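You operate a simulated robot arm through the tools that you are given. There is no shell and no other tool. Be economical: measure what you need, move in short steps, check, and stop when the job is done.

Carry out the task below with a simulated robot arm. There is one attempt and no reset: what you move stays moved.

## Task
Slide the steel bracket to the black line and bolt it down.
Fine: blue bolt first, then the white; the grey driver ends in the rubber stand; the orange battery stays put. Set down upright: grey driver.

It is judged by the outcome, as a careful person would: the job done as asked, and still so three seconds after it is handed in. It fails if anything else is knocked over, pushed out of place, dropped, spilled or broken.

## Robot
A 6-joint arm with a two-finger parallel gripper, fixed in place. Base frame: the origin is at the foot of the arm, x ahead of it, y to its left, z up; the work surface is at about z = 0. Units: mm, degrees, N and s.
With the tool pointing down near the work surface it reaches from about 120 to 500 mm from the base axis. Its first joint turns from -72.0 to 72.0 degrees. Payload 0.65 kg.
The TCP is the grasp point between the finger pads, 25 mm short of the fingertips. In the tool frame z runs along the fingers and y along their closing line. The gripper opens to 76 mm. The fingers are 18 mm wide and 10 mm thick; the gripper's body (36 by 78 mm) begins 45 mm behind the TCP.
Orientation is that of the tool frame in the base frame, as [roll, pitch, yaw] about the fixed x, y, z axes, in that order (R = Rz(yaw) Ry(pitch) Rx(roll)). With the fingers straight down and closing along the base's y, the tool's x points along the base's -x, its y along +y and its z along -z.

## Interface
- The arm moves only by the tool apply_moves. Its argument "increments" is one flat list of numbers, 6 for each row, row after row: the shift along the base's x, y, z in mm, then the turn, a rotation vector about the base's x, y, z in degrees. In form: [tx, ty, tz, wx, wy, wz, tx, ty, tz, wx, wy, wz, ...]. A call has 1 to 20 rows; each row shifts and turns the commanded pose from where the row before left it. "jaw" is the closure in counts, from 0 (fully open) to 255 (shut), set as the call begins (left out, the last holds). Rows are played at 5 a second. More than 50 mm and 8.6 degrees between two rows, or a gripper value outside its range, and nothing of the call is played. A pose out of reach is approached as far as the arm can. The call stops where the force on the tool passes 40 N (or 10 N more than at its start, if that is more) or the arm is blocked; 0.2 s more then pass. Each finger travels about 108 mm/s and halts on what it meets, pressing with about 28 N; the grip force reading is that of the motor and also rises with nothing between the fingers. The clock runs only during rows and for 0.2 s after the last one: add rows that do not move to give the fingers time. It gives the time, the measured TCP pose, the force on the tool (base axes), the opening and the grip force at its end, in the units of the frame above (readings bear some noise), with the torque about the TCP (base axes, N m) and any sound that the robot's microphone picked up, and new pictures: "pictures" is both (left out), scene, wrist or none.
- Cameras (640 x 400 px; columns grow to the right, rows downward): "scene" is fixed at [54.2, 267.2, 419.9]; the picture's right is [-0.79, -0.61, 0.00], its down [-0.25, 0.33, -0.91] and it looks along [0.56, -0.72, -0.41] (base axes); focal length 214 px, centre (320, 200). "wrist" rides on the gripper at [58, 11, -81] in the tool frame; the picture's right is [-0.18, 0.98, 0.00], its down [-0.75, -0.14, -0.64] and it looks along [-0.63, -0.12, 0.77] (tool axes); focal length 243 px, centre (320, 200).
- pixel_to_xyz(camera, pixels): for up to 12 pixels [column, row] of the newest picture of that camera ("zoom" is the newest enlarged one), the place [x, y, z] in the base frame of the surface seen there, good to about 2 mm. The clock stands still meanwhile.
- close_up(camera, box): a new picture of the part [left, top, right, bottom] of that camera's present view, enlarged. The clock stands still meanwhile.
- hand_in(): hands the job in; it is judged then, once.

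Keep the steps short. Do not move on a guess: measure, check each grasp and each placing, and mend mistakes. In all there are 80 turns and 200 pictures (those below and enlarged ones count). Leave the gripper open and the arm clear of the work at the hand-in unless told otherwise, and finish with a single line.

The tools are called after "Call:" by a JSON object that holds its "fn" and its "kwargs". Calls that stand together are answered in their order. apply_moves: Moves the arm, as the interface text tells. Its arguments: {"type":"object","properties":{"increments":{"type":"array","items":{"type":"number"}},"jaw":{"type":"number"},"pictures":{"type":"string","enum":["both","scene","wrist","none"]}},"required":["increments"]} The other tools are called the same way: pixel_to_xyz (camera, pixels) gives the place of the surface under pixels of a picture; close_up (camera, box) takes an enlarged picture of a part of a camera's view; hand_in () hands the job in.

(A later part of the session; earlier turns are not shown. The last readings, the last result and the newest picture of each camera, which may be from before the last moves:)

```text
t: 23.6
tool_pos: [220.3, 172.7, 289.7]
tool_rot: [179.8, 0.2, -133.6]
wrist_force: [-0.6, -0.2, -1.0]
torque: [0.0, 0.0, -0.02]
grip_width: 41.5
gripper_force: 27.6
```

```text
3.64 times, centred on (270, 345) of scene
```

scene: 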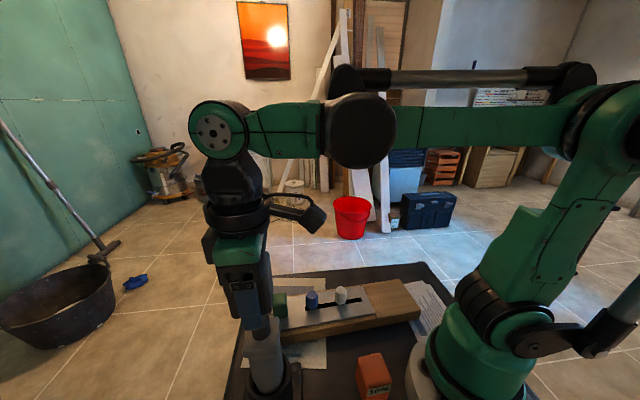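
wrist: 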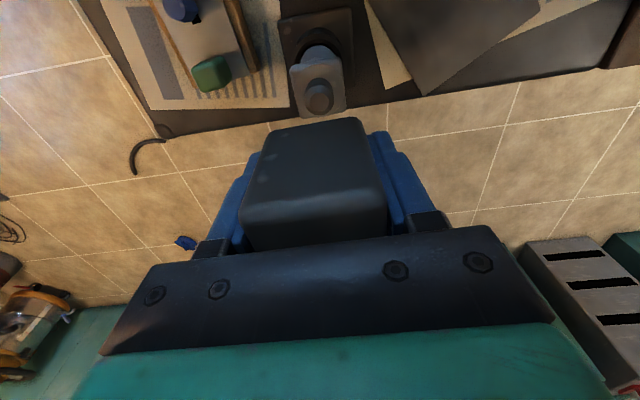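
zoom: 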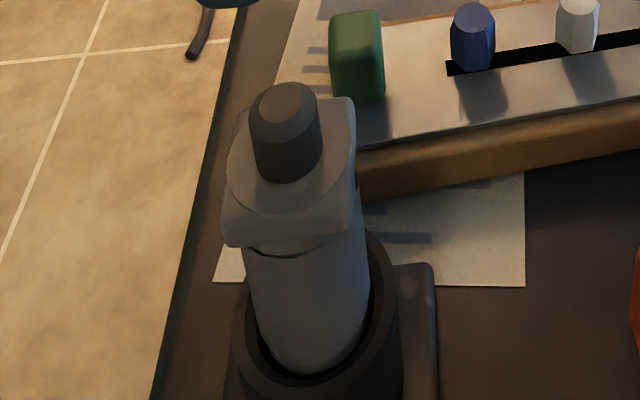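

The post is at about (220,173.3). The torque shows one fingertip landed on the collar top (tips at z 163). The post was already about 24 mm into the battery, so I'll lower to just above that, let go, and let the battery drop the last 2–3 mm onto the collar.

Call:
{"fn": "apply_moves", "kwargs": {"increments": [-0.3, -0.8, -30, 0, 0, 0, 0, 0, -30, 0, 0, 0, 0, 0, -20, 0, 0, 0, 0, 0, -8, 0, 0, 0, 0, 0, -5, 0, 0, 0, 0, 0, -3, 0, 0, 0, 0, 0, -2, 0, 0, 0, 0, 0, 0, 0, 0, 0], "pictures": "wrist"}}

Call:
{"fn": "close_up", "kwargs": {"camera": "wrist", "box": [240, 40, 400, 150]}}

```text
t: 25.4
tool_pos: [220.2, 172.6, 189.2]
tool_rot: [179.8, 0.0, -133.5]
wrist_force: [0.0, 0.1, -1.3]
torque: [-0.02, -0.02, -0.02]
grip_width: 41.9
gripper_force: 28.3
```

wrist: 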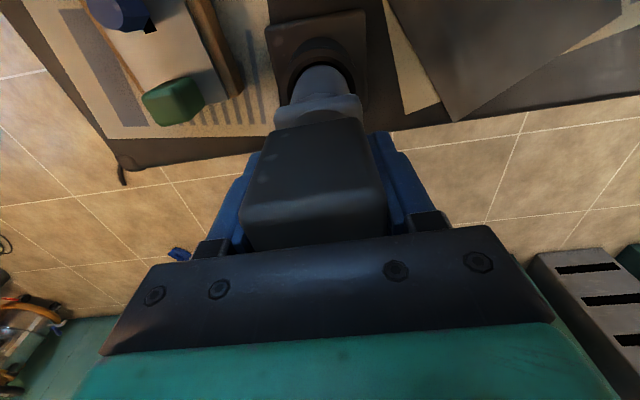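

```text
3.64 times, centred on (320, 95) of wrist
```

zoom: 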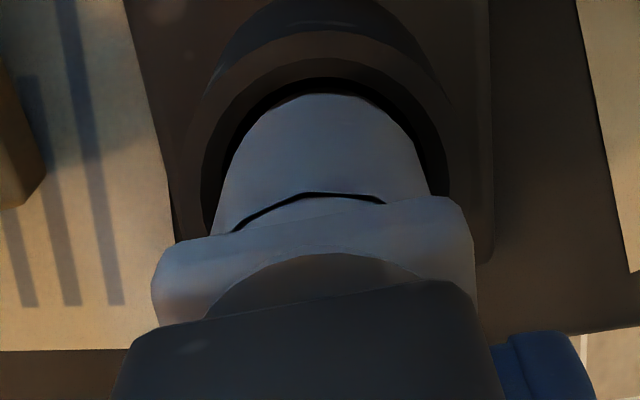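

No contact force and the battery is around the post, as in the original view. Opening the fingers to let it drop in place.

Call:
{"fn": "apply_moves", "kwargs": {"increments": [0, 0, 0, 0, 0, 0, 0, 0, 0, 0, 0, 0, 0, 0, 0, 0, 0, 0], "jaw": 0, "pictures": "wrist"}}

Call:
{"fn": "close_up", "kwargs": {"camera": "wrist", "box": [240, 40, 400, 150]}}

Call:
{"fn": "pixel_to_xyz", "kwargs": {"camera": "wrist", "pixels": [[320, 210], [260, 210], [375, 200], [300, 120], [292, 117], [330, 115]]}}

```text
t: 26.2
tool_pos: [221.9, 173.0, 191.2]
tool_rot: [179.8, 0.1, -133.5]
wrist_force: [-0.4, -0.3, 0.5]
torque: [0.01, -0.01, 0.01]
grip_width: 76.2
gripper_force: 0.0
```

wrist: 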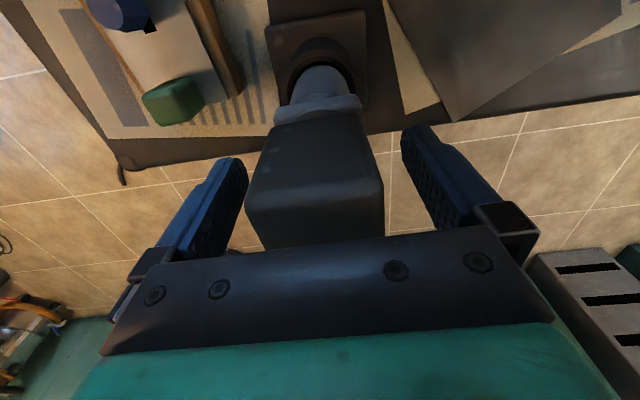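

```text
3.64 times, centred on (320, 95) of wrist
```

zoom: 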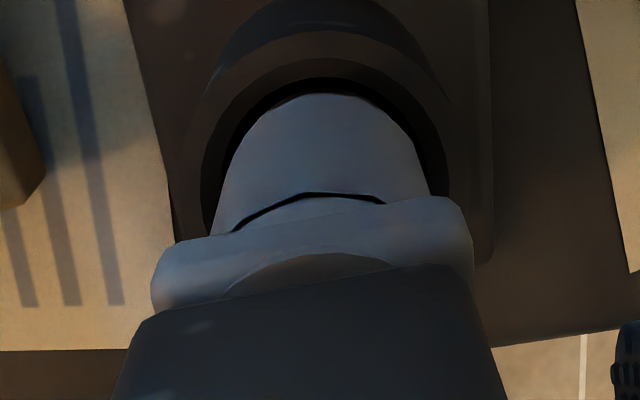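

```text
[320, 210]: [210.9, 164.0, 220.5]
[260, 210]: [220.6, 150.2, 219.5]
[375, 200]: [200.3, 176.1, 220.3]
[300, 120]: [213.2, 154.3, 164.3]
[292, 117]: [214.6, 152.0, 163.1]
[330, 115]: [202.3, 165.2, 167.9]
```

The battery dropped and squared itself on the collar (top z ≈ 220). I'll raise, close the fingers over it and press lightly from the top to be sure it's seated.

Call:
{"fn": "apply_moves", "kwargs": {"increments": [0, 0, 30, 0, 0, 0, 0, 0, 33, 0, 0, 0, 0, 0, 0, 0, 0, 0], "pictures": "none"}}

Call:
{"fn": "apply_moves", "kwargs": {"increments": [0, 0, 0, 0, 0, 0, 0, 0, 0, 0, 0, 0, 0, 0, 0, 0, 0, 0, 0, 0, -3, 0, 0, 0, 0, 0, -2, 0, 0, 0, 0, 0, -1, 0, 0, 0, 0, 0, -1, 0, 0, 0, 0, 0, -1, 0, 0, 0], "jaw": 255, "pictures": "none"}}

```text
t: 27.0
tool_pos: [220.2, 170.3, 253.4]
tool_rot: [179.8, 0.1, -133.6]
wrist_force: [1.0, 1.0, -0.5]
torque: [0.01, 0.01, 0.0]
grip_width: 76.1
gripper_force: 0.0
```

```text
t: 28.8
tool_pos: [222.0, 173.4, 246.7]
tool_rot: [179.8, 0.0, -133.5]
wrist_force: [0.1, 0.6, 0.1]
torque: [-0.01, 0.0, -0.03]
grip_width: 0.1
gripper_force: 23.7
```

Not touching yet (z ≈ 245.5). A few more 1 mm steps.

Call:
{"fn": "apply_moves", "kwargs": {"increments": [0, 0, -1, 0, 0, 0, 0, 0, -0.7, 0, 0, 0, 0, 0, -0.7, 0, 0, 0], "pictures": "wrist"}}

```text
t: 29.6
tool_pos: [221.8, 172.3, 243.9]
tool_rot: [179.8, 0.0, -133.5]
wrist_force: [-0.9, -1.6, 12.4]
torque: [-0.07, 0.07, 0.02]
grip_width: 0.0
gripper_force: 23.3
stopped in row 3: the force on the tool passed its limit at 46 N (the readings are from after the stop); the commanded pose is now the measured one
```

wrist: 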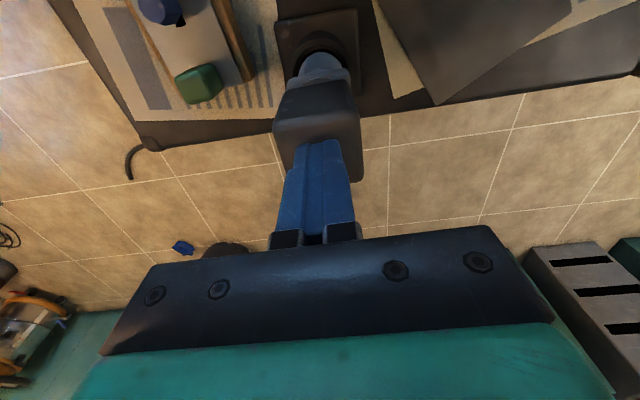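

Pressed firmly (46 N) with no more travel: the battery is seated. Now I'll rise, back off toward -y and turn to a 60° tilt (fingers pointing +y and down), so I can take the grey body from the side.

Call:
{"fn": "apply_moves", "kwargs": {"increments": [0, 0, 30, 0, 0, 0, 0, 0, 30, 0, 0, 0, 0, -20, 0, 0, 0, 7.25, 0, -20, 0, 0, 0, 7.25, 0, -20, 0, 0, 0, 7.25, 0, -20, 0, 0, 0, 7.25, 0, -15, 0, 0, 0, 7.25, 0, 0, 0, 0, 0, 7.25, 0, 0, -10, 7.5, 0, 0, 0, 0, -10, 7.5, 0, 0, 0, 0, -10, 7.5, 0, 0, 0, 0, -10, 7.5, 0, 0, 0, 0, -10, 7.5, 0, 0, 0, 0, -10, 7.5, 0, 0, 0, 0, -10, 7.5, 0, 0, 0, 0, -10, 7.5, 0, 0, 0, 0, 0, 0, 0, 0]}}

```text
t: 33.2
tool_pos: [220.9, 78.3, 224.5]
tool_rot: [179.9, 60.1, -89.8]
wrist_force: [-0.7, 0.2, 0.2]
torque: [-0.02, -0.03, 0.01]
grip_width: 0.0
gripper_force: 23.9
```

scene: 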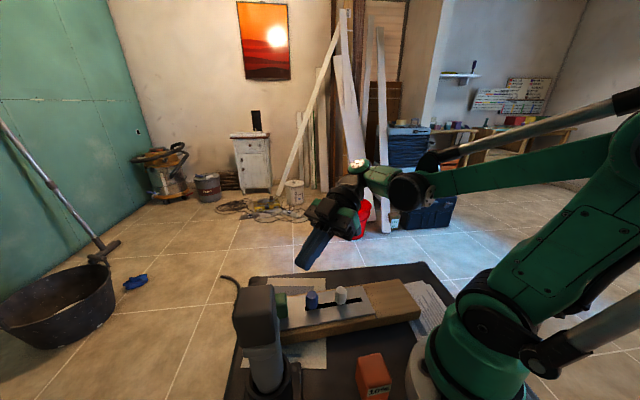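
wrist: 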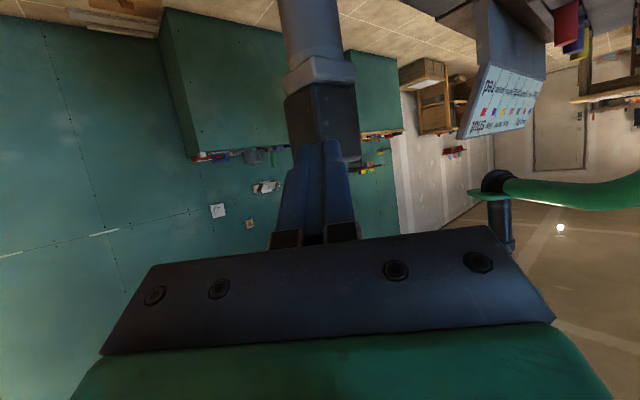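

Orientation is good; the body is at (312,35) in the wrist view. Measuring it.

Call:
{"fn": "pixel_to_xyz", "kwargs": {"camera": "wrist", "pixels": [[283, 5], [312, 5], [340, 5], [286, 40], [312, 40], [343, 40], [312, 60], [290, 75], [350, 70], [318, 75], [320, 90]]}}

Call:
{"fn": "close_up", "kwargs": {"camera": "wrist", "box": [240, 0, 400, 100]}}

```text
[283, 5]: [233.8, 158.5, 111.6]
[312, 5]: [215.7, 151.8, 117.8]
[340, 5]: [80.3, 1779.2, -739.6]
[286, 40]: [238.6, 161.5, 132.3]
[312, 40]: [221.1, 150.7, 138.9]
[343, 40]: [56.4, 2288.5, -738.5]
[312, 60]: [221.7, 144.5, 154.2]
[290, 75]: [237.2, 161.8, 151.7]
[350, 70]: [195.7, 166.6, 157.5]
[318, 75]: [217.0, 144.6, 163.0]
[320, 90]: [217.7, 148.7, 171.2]
```

```text
4.00 times, centred on (320, 50) of wrist
```

zoom: 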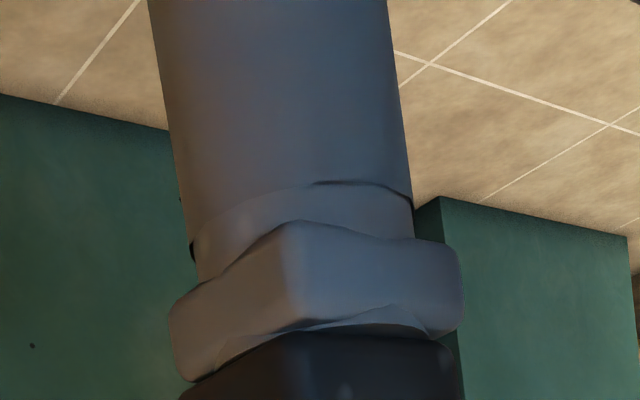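

Body axis ≈ (220.3,171), radius ≈ 19, collar bottom z ≈ 150. Opening and moving to the pre-grasp point 90 mm back along the tool axis.

Call:
{"fn": "apply_moves", "kwargs": {"increments": [-1, 5, -20, 0, 0, 0, 0, 5, -22, 0, 0, 0, 0, 5.2, -22, 0, 0, 0, 0, 0, 0, 0, 0, 0], "jaw": 0}}

```text
t: 34.2
tool_pos: [221.4, 93.4, 161.5]
tool_rot: [179.7, 60.0, -90.0]
wrist_force: [-0.5, 0.7, -0.3]
torque: [-0.03, 0.0, -0.02]
grip_width: 75.9
gripper_force: 0.0
```

scene: 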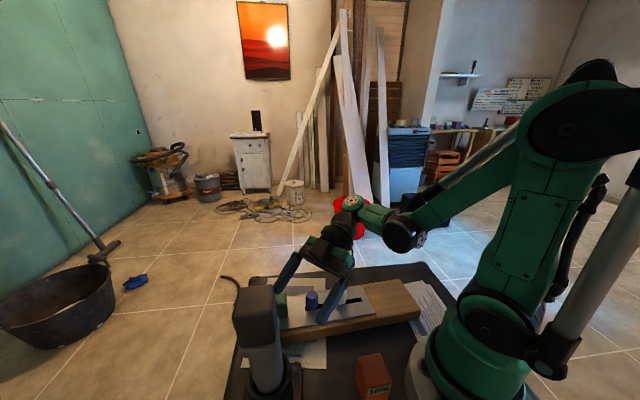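
wrist: 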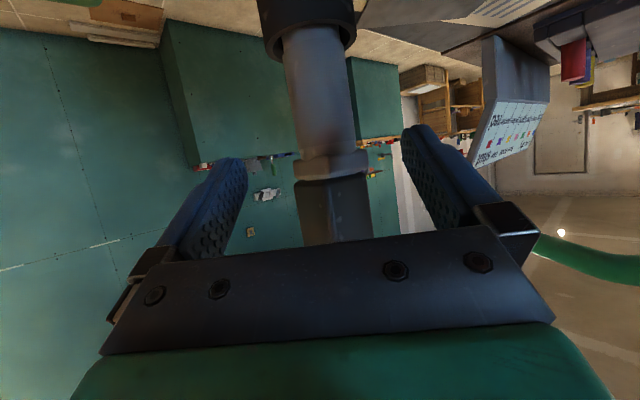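

Driver is centred between the fingers (col ~320). Advancing along the tool axis in steps.

Call:
{"fn": "apply_moves", "kwargs": {"increments": [0, 13, -7.5, 0, 0, 0, 0, 13, -7.5, 0, 0, 0, 0, 13, -7.5, 0, 0, 0, 0, 13, -7.5, 0, 0, 0, 0, 0, 0, 0, 0, 0]}}

Call:
{"fn": "pixel_to_xyz", "kwargs": {"camera": "wrist", "pixels": [[322, 60], [322, 90], [322, 120], [322, 140]]}}

```text
t: 35.4
tool_pos: [221.1, 146.2, 132.6]
tool_rot: [179.8, 60.0, -90.0]
wrist_force: [-0.8, -0.5, 0.1]
torque: [0.01, 0.0, 0.03]
grip_width: 76.0
gripper_force: 0.0
```

scene: 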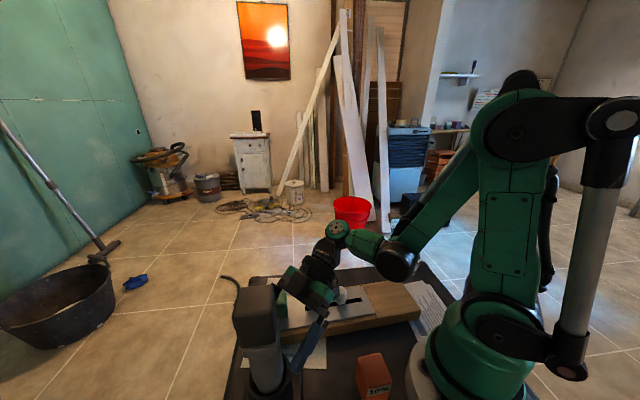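
wrist: 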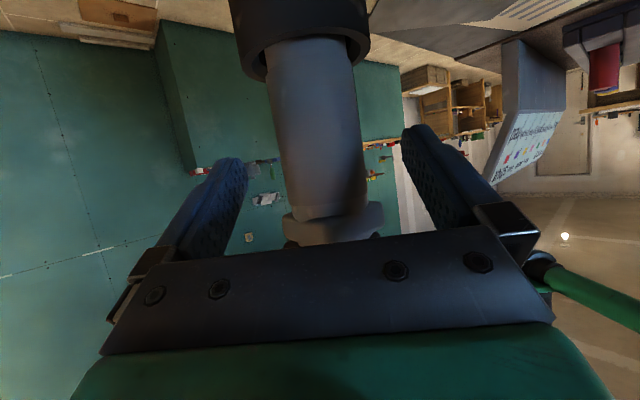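

```text
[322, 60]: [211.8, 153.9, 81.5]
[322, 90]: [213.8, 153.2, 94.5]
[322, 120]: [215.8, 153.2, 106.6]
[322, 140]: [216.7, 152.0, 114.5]
```

The body looks about 3 mm left in x of my finger centre (axis ≈ 218). Shifting -2.5 in x and advancing the rest.

Call:
{"fn": "apply_moves", "kwargs": {"increments": [-2.5, 0, 0, 0, 0, 0, 0, 9, -5.2, 0, 0, 0, 0, 9, -5.2, 0, 0, 0, 0, 7, -4, 0, 0, 0, 0, 0, 0, 0, 0, 0]}}

Call:
{"fn": "close_up", "kwargs": {"camera": "wrist", "box": [170, 20, 480, 250]}}

```text
t: 36.6
tool_pos: [217.9, 172.1, 116.9]
tool_rot: [179.8, 60.0, -90.0]
wrist_force: [0.4, -0.5, -0.8]
torque: [0.02, 0.02, 0.0]
grip_width: 75.9
gripper_force: 0.1
```

scene: 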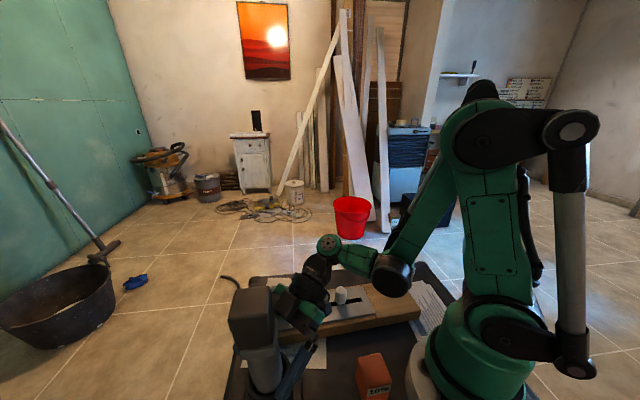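
wrist: 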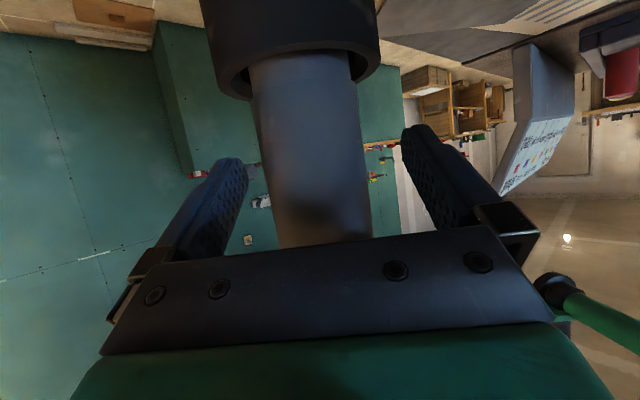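

```text
1.74 times, centred on (325, 135) of wrist
```

zoom: 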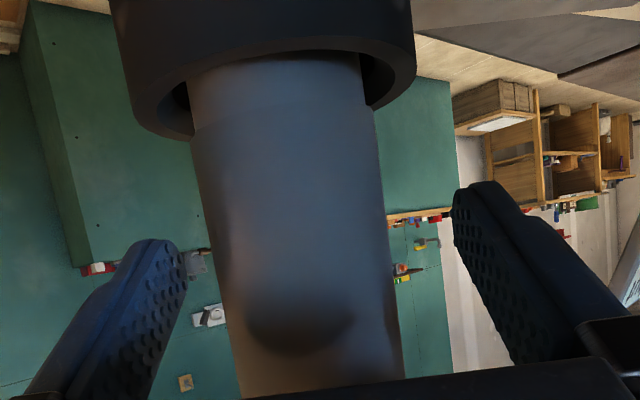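

Body is now centred (col 318 at TCP row). Closing.

Call:
{"fn": "apply_moves", "kwargs": {"increments": [0, 0, 0, 0, 0, 0, 0, 0, 0, 0, 0, 0, 0, 0, 0, 0, 0, 0, 0, 0, 0, 0, 0, 0], "jaw": 255}}

```text
t: 37.6
tool_pos: [219.7, 170.8, 116.8]
tool_rot: [179.8, 60.1, -89.9]
wrist_force: [4.0, -0.3, 1.5]
torque: [0.11, -0.35, -0.07]
grip_width: 40.6
gripper_force: 28.3
```

scene: 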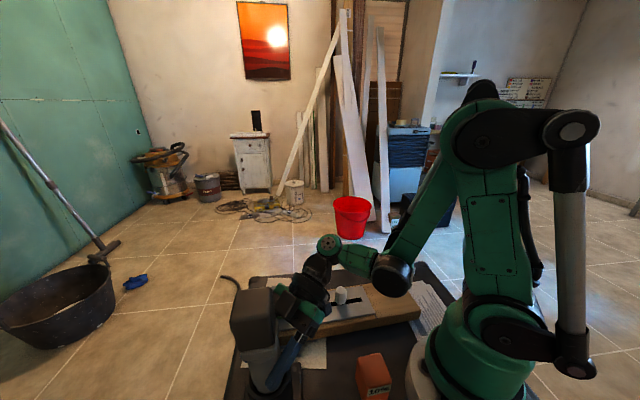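
wrist: 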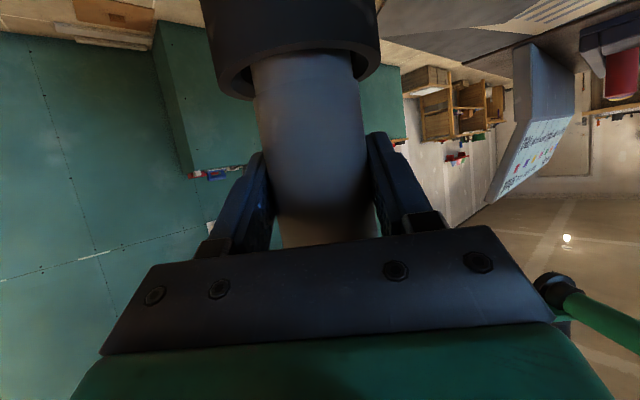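

Gripped at 40.6 mm. Lifting straight up 40 mm first.

Call:
{"fn": "apply_moves", "kwargs": {"increments": [0, 0, 4, 0, 0, 0, 0, 0, 8, 0, 0, 0, 0, 0, 14, 0, 0, 0, 0, 0, 14, 0, 0, 0, 0, 0, 0, 0, 0, 0]}}

```text
t: 38.8
tool_pos: [218.9, 171.1, 155.0]
tool_rot: [179.8, 60.1, -89.9]
wrist_force: [-0.6, 0.4, -5.8]
torque: [-0.04, 0.0, 0.0]
grip_width: 40.6
gripper_force: 28.4
```

scene: 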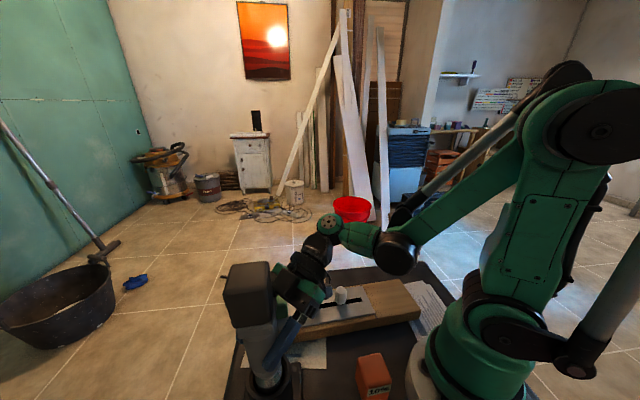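
wrist: 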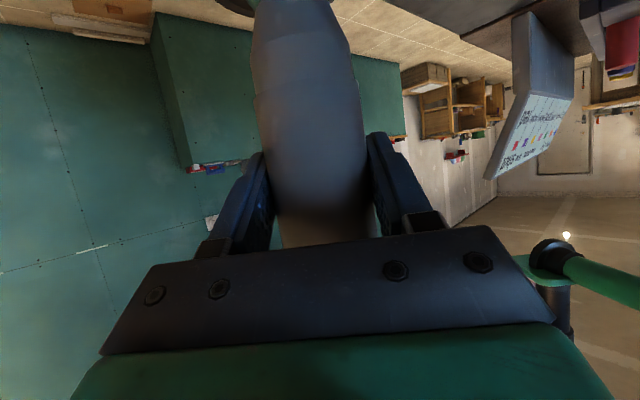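

Driver with battery lifted together (weight ≈ 5.8 N). Lifting 80 mm more.

Call:
{"fn": "apply_moves", "kwargs": {"increments": [0, 0, 20, 0, 0, 0, 0, 0, 20, 0, 0, 0, 0, 0, 20, 0, 0, 0, 0, 0, 20, 0, 0, 0, 0, 0, 0, 0, 0, 0]}}

Call:
{"fn": "close_up", "kwargs": {"camera": "scene", "box": [180, 200, 380, 400]}}

```text
t: 40.0
tool_pos: [216.5, 170.1, 236.2]
tool_rot: [179.8, 60.0, -90.0]
wrist_force: [0.0, 0.0, -5.9]
torque: [-0.03, 0.03, 0.02]
grip_width: 40.3
gripper_force: 27.4
```

scene: 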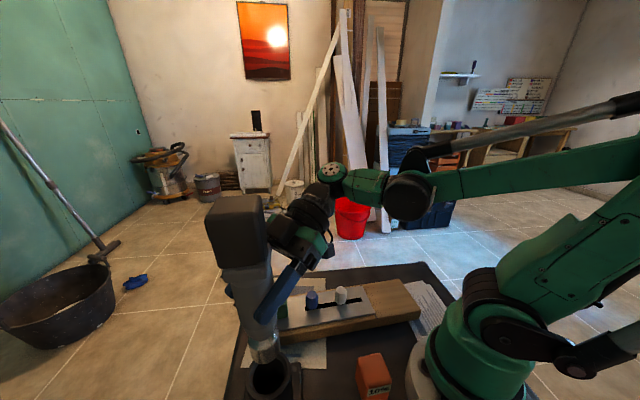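
wrist: 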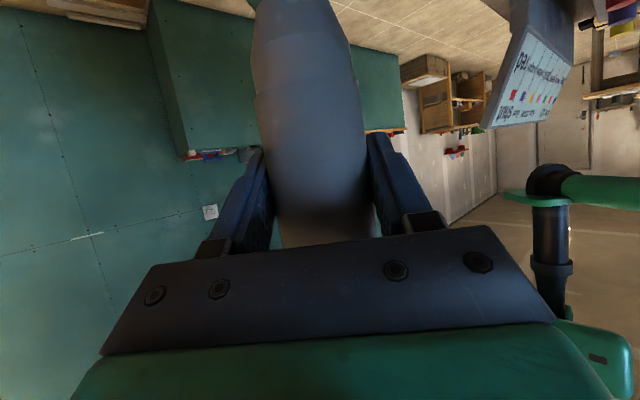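

```text
2.00 times, centred on (280, 300) of scene
```

zoom: 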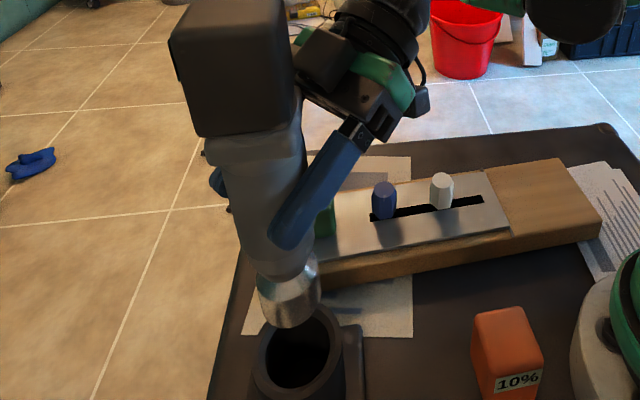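

The steel socket end is visible at zoom (290,305). Measuring its tip and the body to get the driver's axis and length.

Call:
{"fn": "pixel_to_xyz", "kwargs": {"camera": "zoom", "pixels": [[270, 315], [292, 326], [315, 312], [290, 305], [268, 292], [313, 285], [288, 275], [232, 125], [180, 45], [240, 200], [255, 150], [285, 345]]}}

Call:
{"fn": "close_up", "kwargs": {"camera": "scene", "box": [230, 310, 320, 400]}}

```text
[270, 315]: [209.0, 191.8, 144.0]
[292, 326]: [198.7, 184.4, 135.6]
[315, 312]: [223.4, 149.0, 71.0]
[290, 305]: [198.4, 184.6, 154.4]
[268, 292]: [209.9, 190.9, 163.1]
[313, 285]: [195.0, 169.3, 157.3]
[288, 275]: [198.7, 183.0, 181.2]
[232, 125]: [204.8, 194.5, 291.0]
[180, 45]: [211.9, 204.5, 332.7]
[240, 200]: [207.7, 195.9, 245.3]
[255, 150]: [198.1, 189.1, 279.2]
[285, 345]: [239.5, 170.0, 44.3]
```

```text
4.44 times, centred on (275, 355) of scene
```

zoom: 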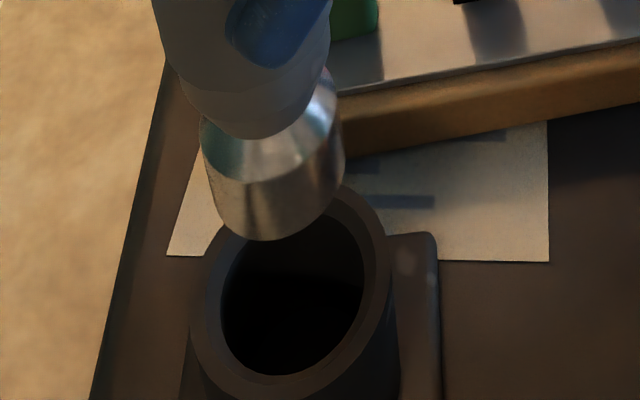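

Tip is ≈102 mm below the TCP. I need the driver's tilt and the bolts' exact positions; enlarging both.

Call:
{"fn": "close_up", "kwargs": {"camera": "scene", "box": [190, 180, 290, 280]}}

Call:
{"fn": "close_up", "kwargs": {"camera": "scene", "box": [290, 270, 370, 320]}}

Call:
{"fn": "pixel_to_xyz", "kwargs": {"camera": "scene", "pixels": [[312, 292], [312, 294], [308, 294], [316, 294], [341, 289], [341, 291], [337, 290], [345, 290], [250, 205], [215, 215], [240, 215], [235, 240]]}}

```text
4.00 times, centred on (240, 230) of scene
```

zoom: 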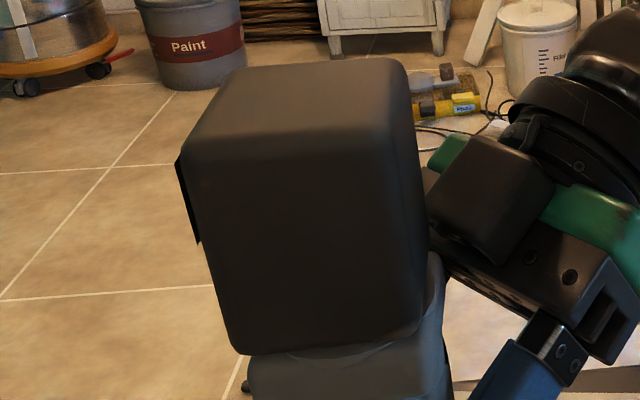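

```text
8.00 times, centred on (330, 295) of scene
```

zoom: 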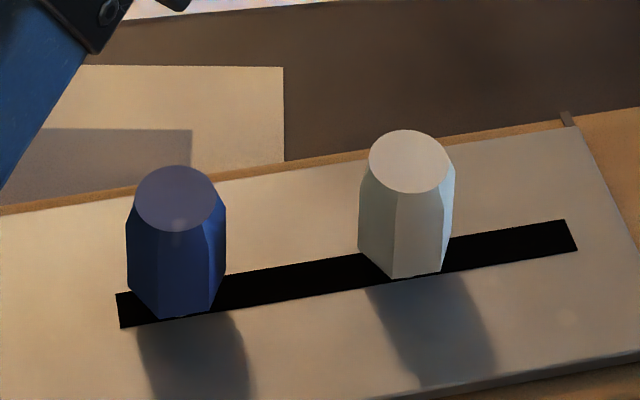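

```text
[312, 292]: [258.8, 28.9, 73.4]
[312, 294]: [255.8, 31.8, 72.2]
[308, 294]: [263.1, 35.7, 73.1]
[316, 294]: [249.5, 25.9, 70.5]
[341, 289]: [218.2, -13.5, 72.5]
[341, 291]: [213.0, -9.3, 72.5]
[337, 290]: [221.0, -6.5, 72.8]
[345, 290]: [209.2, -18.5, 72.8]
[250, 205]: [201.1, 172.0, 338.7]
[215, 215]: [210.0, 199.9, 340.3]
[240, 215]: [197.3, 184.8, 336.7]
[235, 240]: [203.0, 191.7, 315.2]
```

Blue head centre ≈ (255.6,32), white ≈ (216.2,-12.5), tops z≈73. The driver hangs close to vertical. I'll carry it at this height to over the blue bolt, then look.

Call:
{"fn": "apply_moves", "kwargs": {"increments": [8, -28, 0, 0, 0, 0, 8, -28, 0, 0, 0, 0, 8, -28, 0, 0, 0, 0, 8, -28, 0, 0, 0, 0, 7.7, -27.8, 0, 0, 0, 0, 0, 0, -15, 0, 0, 0, 0, 0, -10, 0, 0, 0, 0, 0, 0, 0, 0, 0]}}

Call:
{"fn": "close_up", "kwargs": {"camera": "scene", "box": [270, 230, 370, 310]}}

```text
t: 41.8
tool_pos: [256.4, 33.1, 209.5]
tool_rot: [179.8, 60.0, -90.0]
wrist_force: [0.2, -0.3, -5.5]
torque: [-0.02, 0.01, -0.02]
grip_width: 40.5
gripper_force: 28.1
```

scene: 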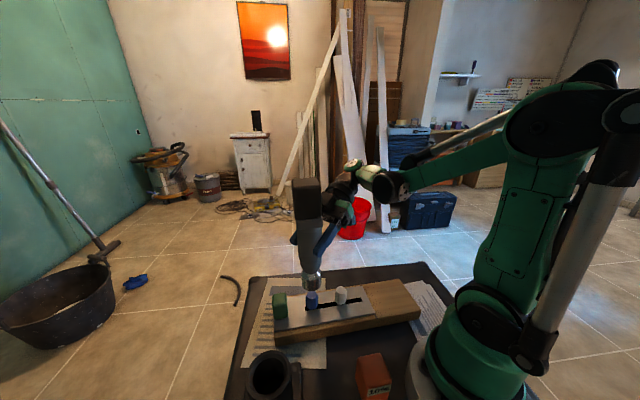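
wrist: 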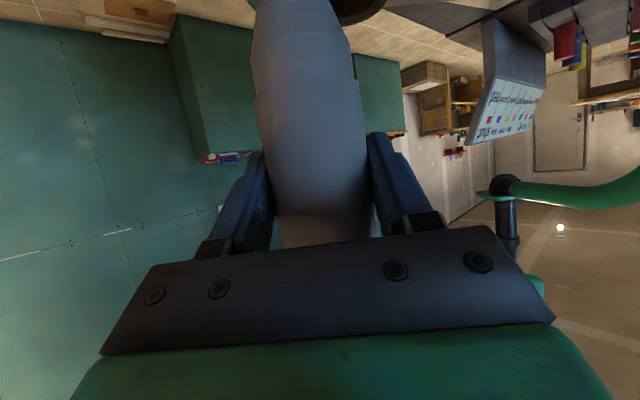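

```text
5.00 times, centred on (320, 270) of scene
```

zoom: 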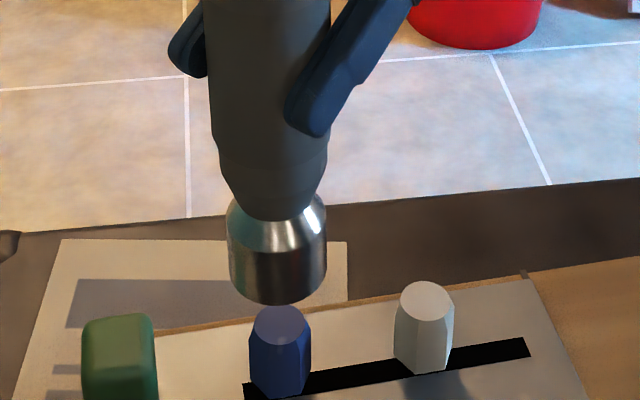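

Laterally the socket is about 1 mm left of the bolt. For depth, I measure points on the socket's lower rim and the bolt top in this view.

Call:
{"fn": "pixel_to_xyz", "kwargs": {"camera": "zoom", "pixels": [[233, 288], [250, 298], [276, 302], [300, 297], [321, 284], [276, 280], [235, 260], [322, 260], [276, 260], [281, 312], [281, 325], [268, 318]]}}

```text
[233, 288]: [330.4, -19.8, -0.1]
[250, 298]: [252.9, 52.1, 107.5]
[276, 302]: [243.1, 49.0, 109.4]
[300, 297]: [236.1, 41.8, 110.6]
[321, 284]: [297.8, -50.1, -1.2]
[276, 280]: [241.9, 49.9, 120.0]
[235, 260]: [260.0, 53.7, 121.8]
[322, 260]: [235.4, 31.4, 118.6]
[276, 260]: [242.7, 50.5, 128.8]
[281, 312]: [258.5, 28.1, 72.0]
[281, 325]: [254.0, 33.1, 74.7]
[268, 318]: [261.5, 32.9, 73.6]
```

Bolt minus socket ≈ (+3,-5) mm. Before shifting, I check the driver's lean from points along the body.

Call:
{"fn": "pixel_to_xyz", "kwargs": {"camera": "zoom", "pixels": [[276, 290], [275, 270], [274, 250], [270, 150], [268, 110], [266, 70], [264, 30], [262, 5]]}}

Call:
{"fn": "close_up", "kwargs": {"camera": "scene", "box": [260, 160, 360, 310]}}

```text
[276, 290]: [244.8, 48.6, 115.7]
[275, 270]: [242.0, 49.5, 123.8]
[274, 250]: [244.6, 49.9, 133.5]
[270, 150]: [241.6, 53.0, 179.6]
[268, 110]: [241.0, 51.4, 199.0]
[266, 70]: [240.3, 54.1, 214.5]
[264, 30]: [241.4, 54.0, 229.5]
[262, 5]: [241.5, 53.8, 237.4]
```

```text
2.67 times, centred on (310, 235) of scene
```

zoom: 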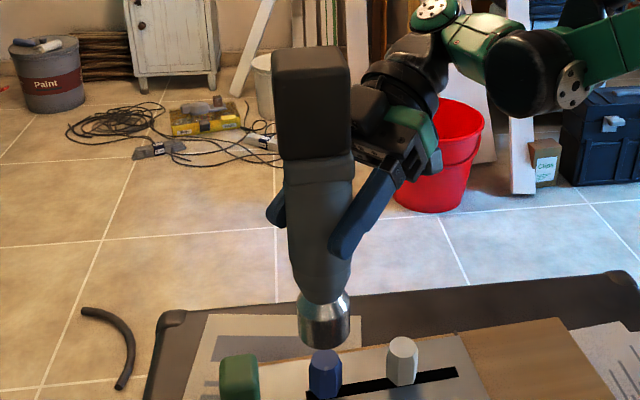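

The driver is vertical. Shifting (+3,-5) and lowering 25 mm to hover ~9 mm above the blue bolt.

Call:
{"fn": "apply_moves", "kwargs": {"increments": [3, -5, 0, 0, 0, 0, 0, 0, -10, 0, 0, 0, 0, 0, -10, 0, 0, 0, 0, 0, -4, 0, 0, 0, 0, 0, 0, 0, 0, 0], "pictures": "scene"}}

Call:
{"fn": "close_up", "kwargs": {"camera": "scene", "box": [280, 250, 360, 310]}}

Call:
{"fn": "pixel_to_xyz", "kwargs": {"camera": "zoom", "pixels": [[240, 150], [260, 150], [280, 150], [300, 150], [220, 150], [260, 180], [260, 200], [255, 240], [235, 180], [285, 180]]}}

```text
t: 43.0
tool_pos: [259.6, 25.8, 186.8]
tool_rot: [179.8, 59.9, -89.9]
wrist_force: [-0.2, -0.3, -6.0]
torque: [0.0, -0.01, -0.02]
grip_width: 40.5
gripper_force: 28.0
```

scene: 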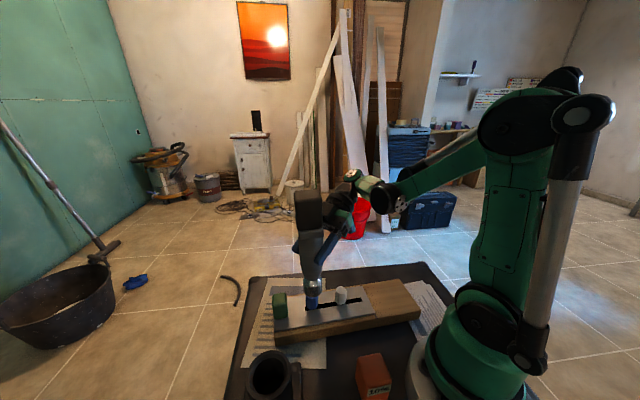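

```text
6.67 times, centred on (320, 280) of scene
```

zoom: 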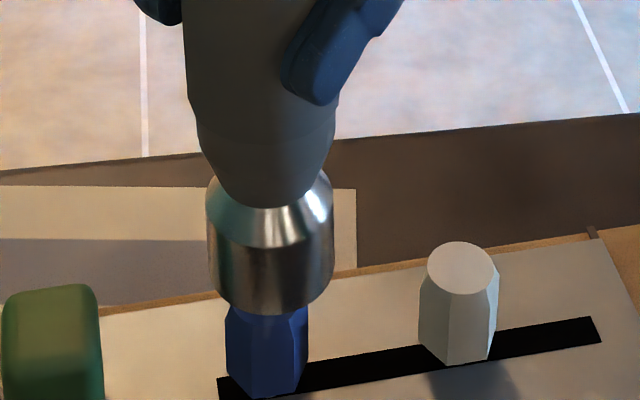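

```text
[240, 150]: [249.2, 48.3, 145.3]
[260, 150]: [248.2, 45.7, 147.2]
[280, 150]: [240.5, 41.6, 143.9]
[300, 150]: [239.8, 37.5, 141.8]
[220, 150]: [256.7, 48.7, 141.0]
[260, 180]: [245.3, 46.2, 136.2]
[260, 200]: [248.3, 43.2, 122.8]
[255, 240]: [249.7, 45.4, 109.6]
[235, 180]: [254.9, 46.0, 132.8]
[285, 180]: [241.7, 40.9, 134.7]
```

Nearly concentric: socket centre zoom (270,~272), bolt top (267,298). Small trim of +0.9 mm in y, then lower in fine steps watching force.

Call:
{"fn": "apply_moves", "kwargs": {"increments": [0, 0.9, 0, 0, 0, 0, 0, 0, -3, 0, 0, 0, 0, 0, -2, 0, 0, 0, 0, 0, -1, 0, 0, 0, 0, 0, -1, 0, 0, 0, 0, 0, -1, 0, 0, 0, 0, 0, -1, 0, 0, 0, 0, 0, 0, 0, 0, 0], "pictures": "none"}}

Call:
{"fn": "close_up", "kwargs": {"camera": "scene", "box": [280, 250, 360, 310]}}

```text
t: 44.8
tool_pos: [260.5, 26.0, 179.4]
tool_rot: [179.7, 60.0, -90.0]
wrist_force: [-0.2, -0.9, -6.4]
torque: [-0.03, 0.02, -0.01]
grip_width: 40.3
gripper_force: 28.0
```

```text
6.67 times, centred on (320, 280) of scene
```

zoom: 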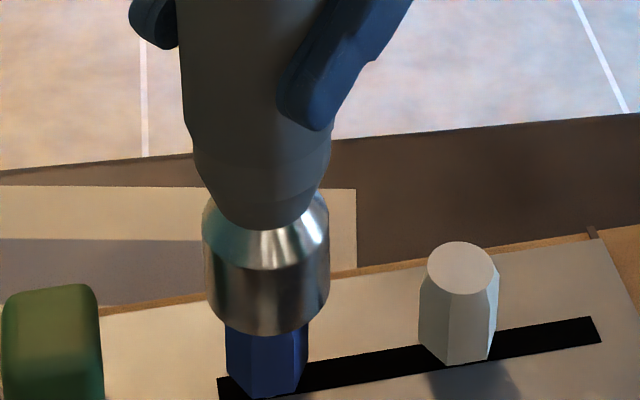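

Now centred (col 266 vs 267). Continue down in 0.7 mm steps.

Call:
{"fn": "apply_moves", "kwargs": {"increments": [0, 0, -0.7, 0, 0, 0, 0, 0, -0.7, 0, 0, 0, 0, 0, -0.7, 0, 0, 0, 0, 0, -0.7, 0, 0, 0, 0, 0, -0.7, 0, 0, 0, 0, 0, -0.7, 0, 0, 0, 0, 0, -0.7, 0, 0, 0, 0, 0, 0, 0, 0, 0], "pictures": "none"}}

Call:
{"fn": "close_up", "kwargs": {"camera": "scene", "box": [280, 250, 360, 310]}}

```text
t: 46.6
tool_pos: [260.5, 28.1, 173.3]
tool_rot: [179.8, 60.0, -90.0]
wrist_force: [-0.8, 0.1, -6.2]
torque: [-0.01, 0.03, 0.01]
grip_width: 40.4
gripper_force: 28.0
```

```text
6.67 times, centred on (320, 280) of scene
```

zoom: 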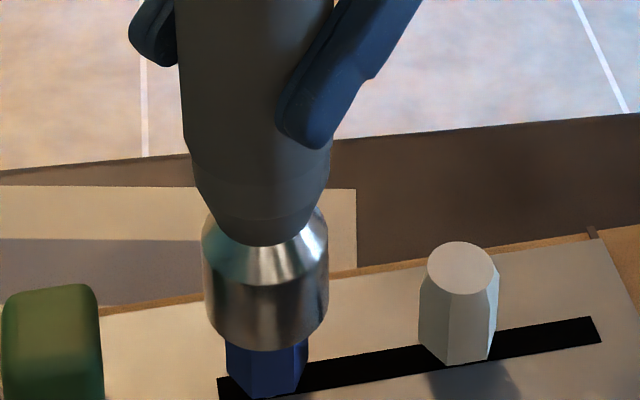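

The rim is now below the bolt top with no force — it's slipping over the head. Continuing down.

Call:
{"fn": "apply_moves", "kwargs": {"increments": [0, 0, -1, 0, 0, 0, 0, 0, -1, 0, 0, 0, 0, 0, -1, 0, 0, 0, 0, 0, -1, 0, 0, 0, 0, 0, -1, 0, 0, 0, 0, 0, -1, 0, 0, 0, 0, 0, -1, 0, 0, 0, 0, 0, -1, 0, 0, 0, 0, 0, 0, 0, 0, 0], "pictures": "none"}}

Call:
{"fn": "close_up", "kwargs": {"camera": "scene", "box": [280, 250, 360, 310]}}

```text
t: 48.6
tool_pos: [260.2, 27.0, 164.3]
tool_rot: [179.8, 60.0, -89.9]
wrist_force: [0.6, -0.7, -5.8]
torque: [-0.04, 0.01, 0.01]
grip_width: 40.5
gripper_force: 28.7
```

```text
6.67 times, centred on (320, 280) of scene
```

zoom: 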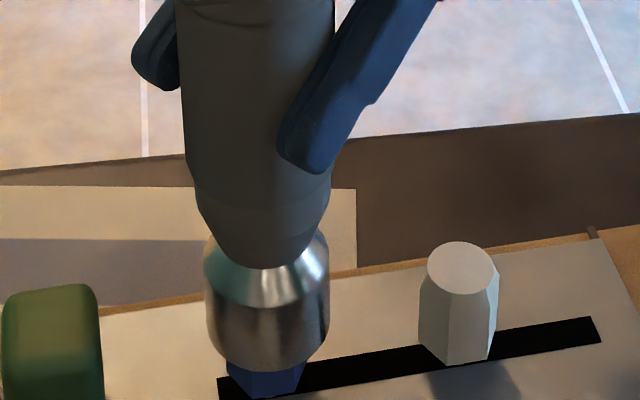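

Socket well over the head, still no contact. Further down.

Call:
{"fn": "apply_moves", "kwargs": {"increments": [0, 0, -1, 0, 0, 0, 0, 0, -1, 0, 0, 0, 0, 0, -1, 0, 0, 0, 0, 0, -1, 0, 0, 0, 0, 0, -1, 0, 0, 0, 0, 0, -1, 0, 0, 0, 0, 0, -1, 0, 0, 0, 0, 0, -1, 0, 0, 0, 0, 0, -1, 0, 0, 0, 0, 0, -1, 0, 0, 0, 0, 0, 0, 0, 0, 0], "pictures": "none"}}

Call:
{"fn": "close_up", "kwargs": {"camera": "scene", "box": [280, 250, 360, 310]}}

```text
t: 51.0
tool_pos: [260.5, 26.7, 154.7]
tool_rot: [179.8, 60.0, -90.0]
wrist_force: [-0.3, -1.2, -5.4]
torque: [-0.03, 0.03, -0.02]
grip_width: 40.2
gripper_force: 27.4
```

```text
6.67 times, centred on (320, 280) of scene
```

zoom: 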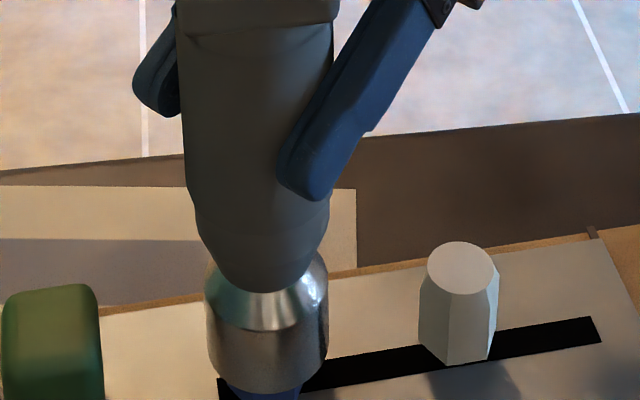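

Still free. Continuing down until contact.

Call:
{"fn": "apply_moves", "kwargs": {"increments": [0, 0, -1, 0, 0, 0, 0, 0, -1, 0, 0, 0, 0, 0, -1, 0, 0, 0, 0, 0, -1, 0, 0, 0, 0, 0, -0.7, 0, 0, 0, 0, 0, -0.7, 0, 0, 0, 0, 0, -0.7, 0, 0, 0, 0, 0, -0.7, 0, 0, 0, 0, 0, -0.7, 0, 0, 0, 0, 0, -0.7, 0, 0, 0, 0, 0, 0, 0, 0, 0], "pictures": "none"}}

Call:
{"fn": "close_up", "kwargs": {"camera": "scene", "box": [270, 250, 370, 330]}}

```text
t: 53.4
tool_pos: [261.2, 26.5, 148.7]
tool_rot: [-180.0, 60.2, -89.8]
wrist_force: [-5.7, 0.3, 33.7]
torque: [0.45, 0.39, 0.07]
grip_width: 40.7
gripper_force: 27.6
```

```text
5.00 times, centred on (320, 290) of scene
```

zoom: 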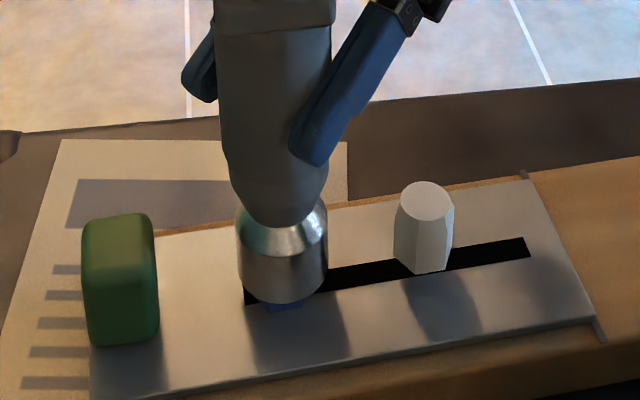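

Contact: 34 N upward, driver seated on the blue bolt. I'll hold still for two seconds to see whether the driver runs.

Call:
{"fn": "apply_moves", "kwargs": {"increments": [0, 0, 0, 0, 0, 0, 0, 0, 0, 0, 0, 0, 0, 0, 0, 0, 0, 0, 0, 0, 0, 0, 0, 0, 0, 0, 0, 0, 0, 0, 0, 0, 0, 0, 0, 0, 0, 0, 0, 0, 0, 0, 0, 0, 0, 0, 0, 0, 0, 0, 0, 0, 0, 0], "pictures": "none"}}

Call:
{"fn": "close_up", "kwargs": {"camera": "scene", "box": [270, 250, 370, 330]}}

```text
t: 55.4
tool_pos: [261.3, 26.3, 146.9]
tool_rot: [179.9, 60.1, -89.9]
wrist_force: [-1.4, -0.3, 26.6]
torque: [0.34, 0.09, -0.01]
grip_width: 40.2
gripper_force: 27.9
```

```text
5.00 times, centred on (320, 290) of scene
```

zoom: 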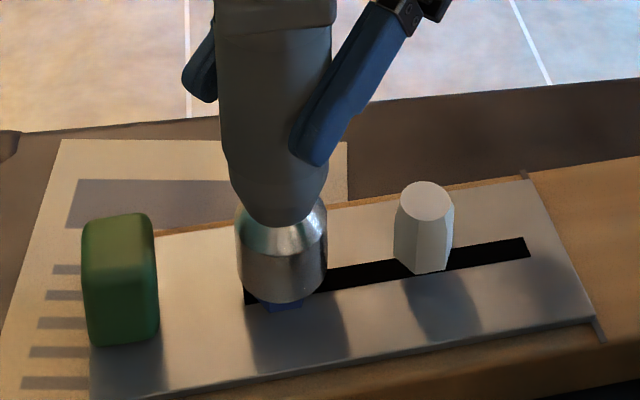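

No sound and no motion while pressing. Perhaps the driver must be turned: I'll turn it clockwise (seen from above) 15° about the driver axis while pressing lightly, reading the torque.

Call:
{"fn": "apply_moves", "kwargs": {"increments": [-0.53, -0.24, 0, 0, 0, -5, -0.5, -0.3, 0, 0, 0, -5, -0.5, -0.3, 0, 0, 0, -5, 0, 0, 0, 0, 0, 0], "pictures": "none"}}

Call:
{"fn": "close_up", "kwargs": {"camera": "scene", "box": [270, 250, 370, 330]}}

```text
t: 56.4
tool_pos: [258.8, 26.2, 146.8]
tool_rot: [179.9, 60.2, -105.0]
wrist_force: [-6.5, 0.9, 31.2]
torque: [0.4, 0.39, 0.04]
grip_width: 40.5
gripper_force: 28.1
```

```text
5.00 times, centred on (320, 290) of scene
```

zoom: 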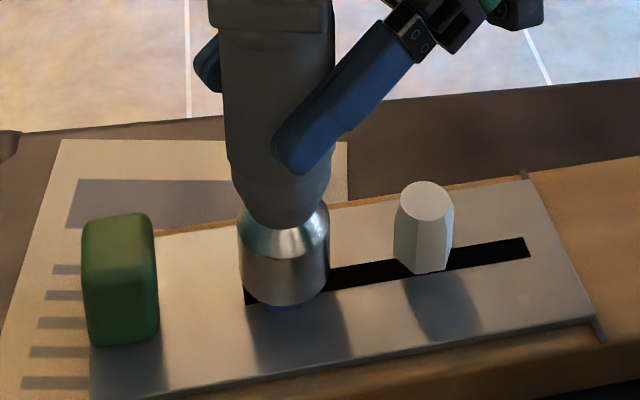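

The socket looks slightly lower. Continue clockwise another 30° and compare.

Call:
{"fn": "apply_moves", "kwargs": {"increments": [-0.5, -0.35, 0, 0, 0, -5, -0.45, -0.4, 0, 0, 0, -5, -0.45, -0.4, 0, 0, 0, -5, -0.4, -0.45, 0, 0, 0, -5, -0.4, -0.45, 0, 0, 0, -5, -0.35, -0.5, 0, 0, 0, -5, 0, 0, 0, 0, 0, 0], "pictures": "none"}}

Call:
{"fn": "close_up", "kwargs": {"camera": "scene", "box": [270, 250, 370, 330]}}

```text
t: 58.0
tool_pos: [256.2, 22.4, 146.7]
tool_rot: [179.8, 60.0, -135.0]
wrist_force: [-3.7, 5.4, -9.2]
torque: [0.4, 0.41, 0.1]
grip_width: 40.4
gripper_force: 28.0
```

```text
5.00 times, centred on (320, 290) of scene
```

zoom: 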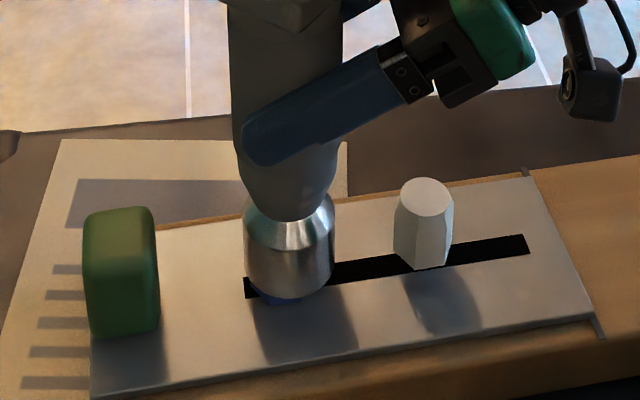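

The last turn dragged the board slightly (white bolt moved ~0.6 px, force now sideways). I'll undo that 30° turn exactly.

Call:
{"fn": "apply_moves", "kwargs": {"increments": [0.35, 0.5, 0, 0, 0, 5, 0.4, 0.45, 0, 0, 0, 5, 0.4, 0.45, 0, 0, 0, 5, 0.45, 0.4, 0, 0, 0, 5, 0.45, 0.4, 0, 0, 0, 5, 0.5, 0.35, 0, 0, 0, 5, 0, 0, 0, 0, 0, 0], "pictures": "none"}}

Call:
{"fn": "close_up", "kwargs": {"camera": "scene", "box": [270, 250, 370, 330]}}

```text
t: 59.6
tool_pos: [260.0, 25.2, 147.0]
tool_rot: [179.9, 59.9, -104.9]
wrist_force: [0.1, 0.1, -5.6]
torque: [-0.02, 0.01, 0.01]
grip_width: 40.3
gripper_force: 28.0
```

```text
5.00 times, centred on (320, 290) of scene
```

zoom: 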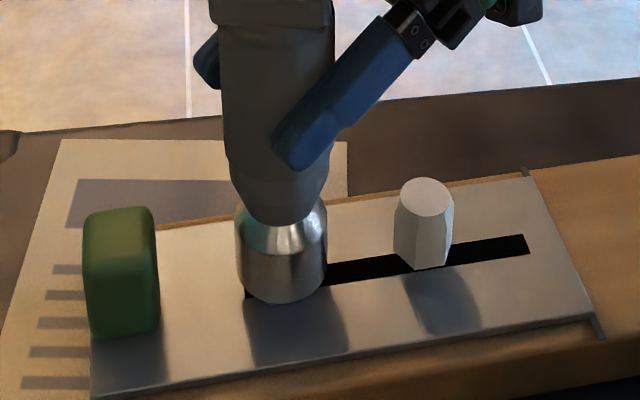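

Now no contact force at the same height and the blue can't be seen below the rim — the bolt has apparently sunk. I'll press down again in small steps to feel for it.

Call:
{"fn": "apply_moves", "kwargs": {"increments": [0, 0, -0.7, 0, 0, 0, 0, 0, -0.7, 0, 0, 0, 0, 0, -0.7, 0, 0, 0, 0, 0, -0.7, 0, 0, 0, 0, 0, 0, 0, 0, 0], "pictures": "none"}}

Call:
{"fn": "close_up", "kwargs": {"camera": "scene", "box": [270, 250, 370, 330]}}

```text
t: 60.8
tool_pos: [260.4, 25.9, 144.9]
tool_rot: [179.9, 60.5, -104.7]
wrist_force: [-2.7, 4.0, 35.8]
torque: [0.53, 0.18, 0.04]
grip_width: 40.5
gripper_force: 27.8
```

```text
5.00 times, centred on (320, 290) of scene
```

zoom: 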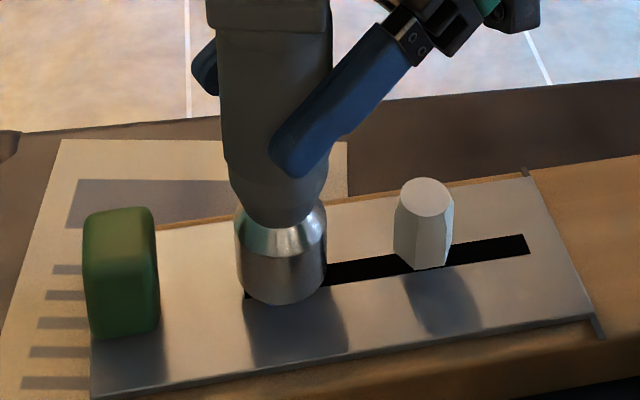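

Contact again ~1 mm lower. I'll lift off to see how far the blue bolt has gone in.

Call:
{"fn": "apply_moves", "kwargs": {"increments": [0, 0, 2, 0, 0, 0, 0, 0, 8, 0, 0, 0, 0, 0, 15, 0, 0, 0, 0, 0, 15, 0, 0, 0, 0, 0, 10, 0, 0, 0, 0, 0, 0, 0, 0, 0], "pictures": "none"}}

Call:
{"fn": "close_up", "kwargs": {"camera": "scene", "box": [270, 250, 370, 330]}}

```text
t: 62.2
tool_pos: [256.8, 25.0, 193.3]
tool_rot: [179.8, 60.0, -104.9]
wrist_force: [0.0, 0.5, -5.5]
torque: [-0.03, 0.03, -0.02]
grip_width: 40.2
gripper_force: 28.0
```

```text
5.00 times, centred on (320, 290) of scene
```

zoom: 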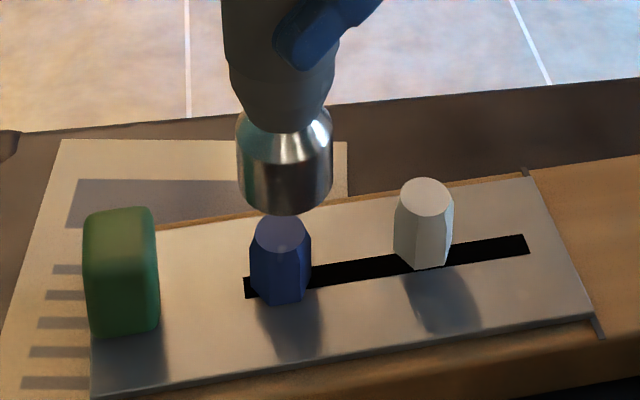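

The blue head now sits lower than before. Measuring blue and white tops and bases.

Call:
{"fn": "close_up", "kwargs": {"camera": "scene", "box": [300, 280, 350, 315]}}

Call:
{"fn": "pixel_to_xyz", "kwargs": {"camera": "scene", "pixels": [[312, 297], [310, 297], [315, 297], [312, 299], [341, 289], [341, 291], [338, 290], [344, 290]]}}

```text
11.43 times, centred on (325, 298) of scene
```

zoom: 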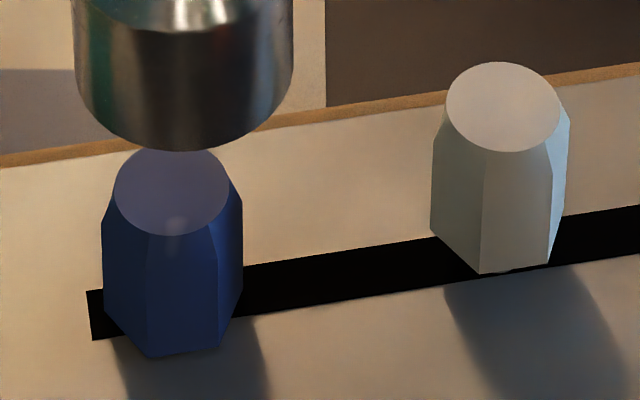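

```text
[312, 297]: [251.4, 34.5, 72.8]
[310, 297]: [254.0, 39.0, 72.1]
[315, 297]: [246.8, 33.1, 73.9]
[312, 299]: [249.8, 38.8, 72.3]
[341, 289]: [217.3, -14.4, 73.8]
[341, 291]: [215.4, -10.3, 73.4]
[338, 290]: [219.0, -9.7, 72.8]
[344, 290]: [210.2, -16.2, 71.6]
```

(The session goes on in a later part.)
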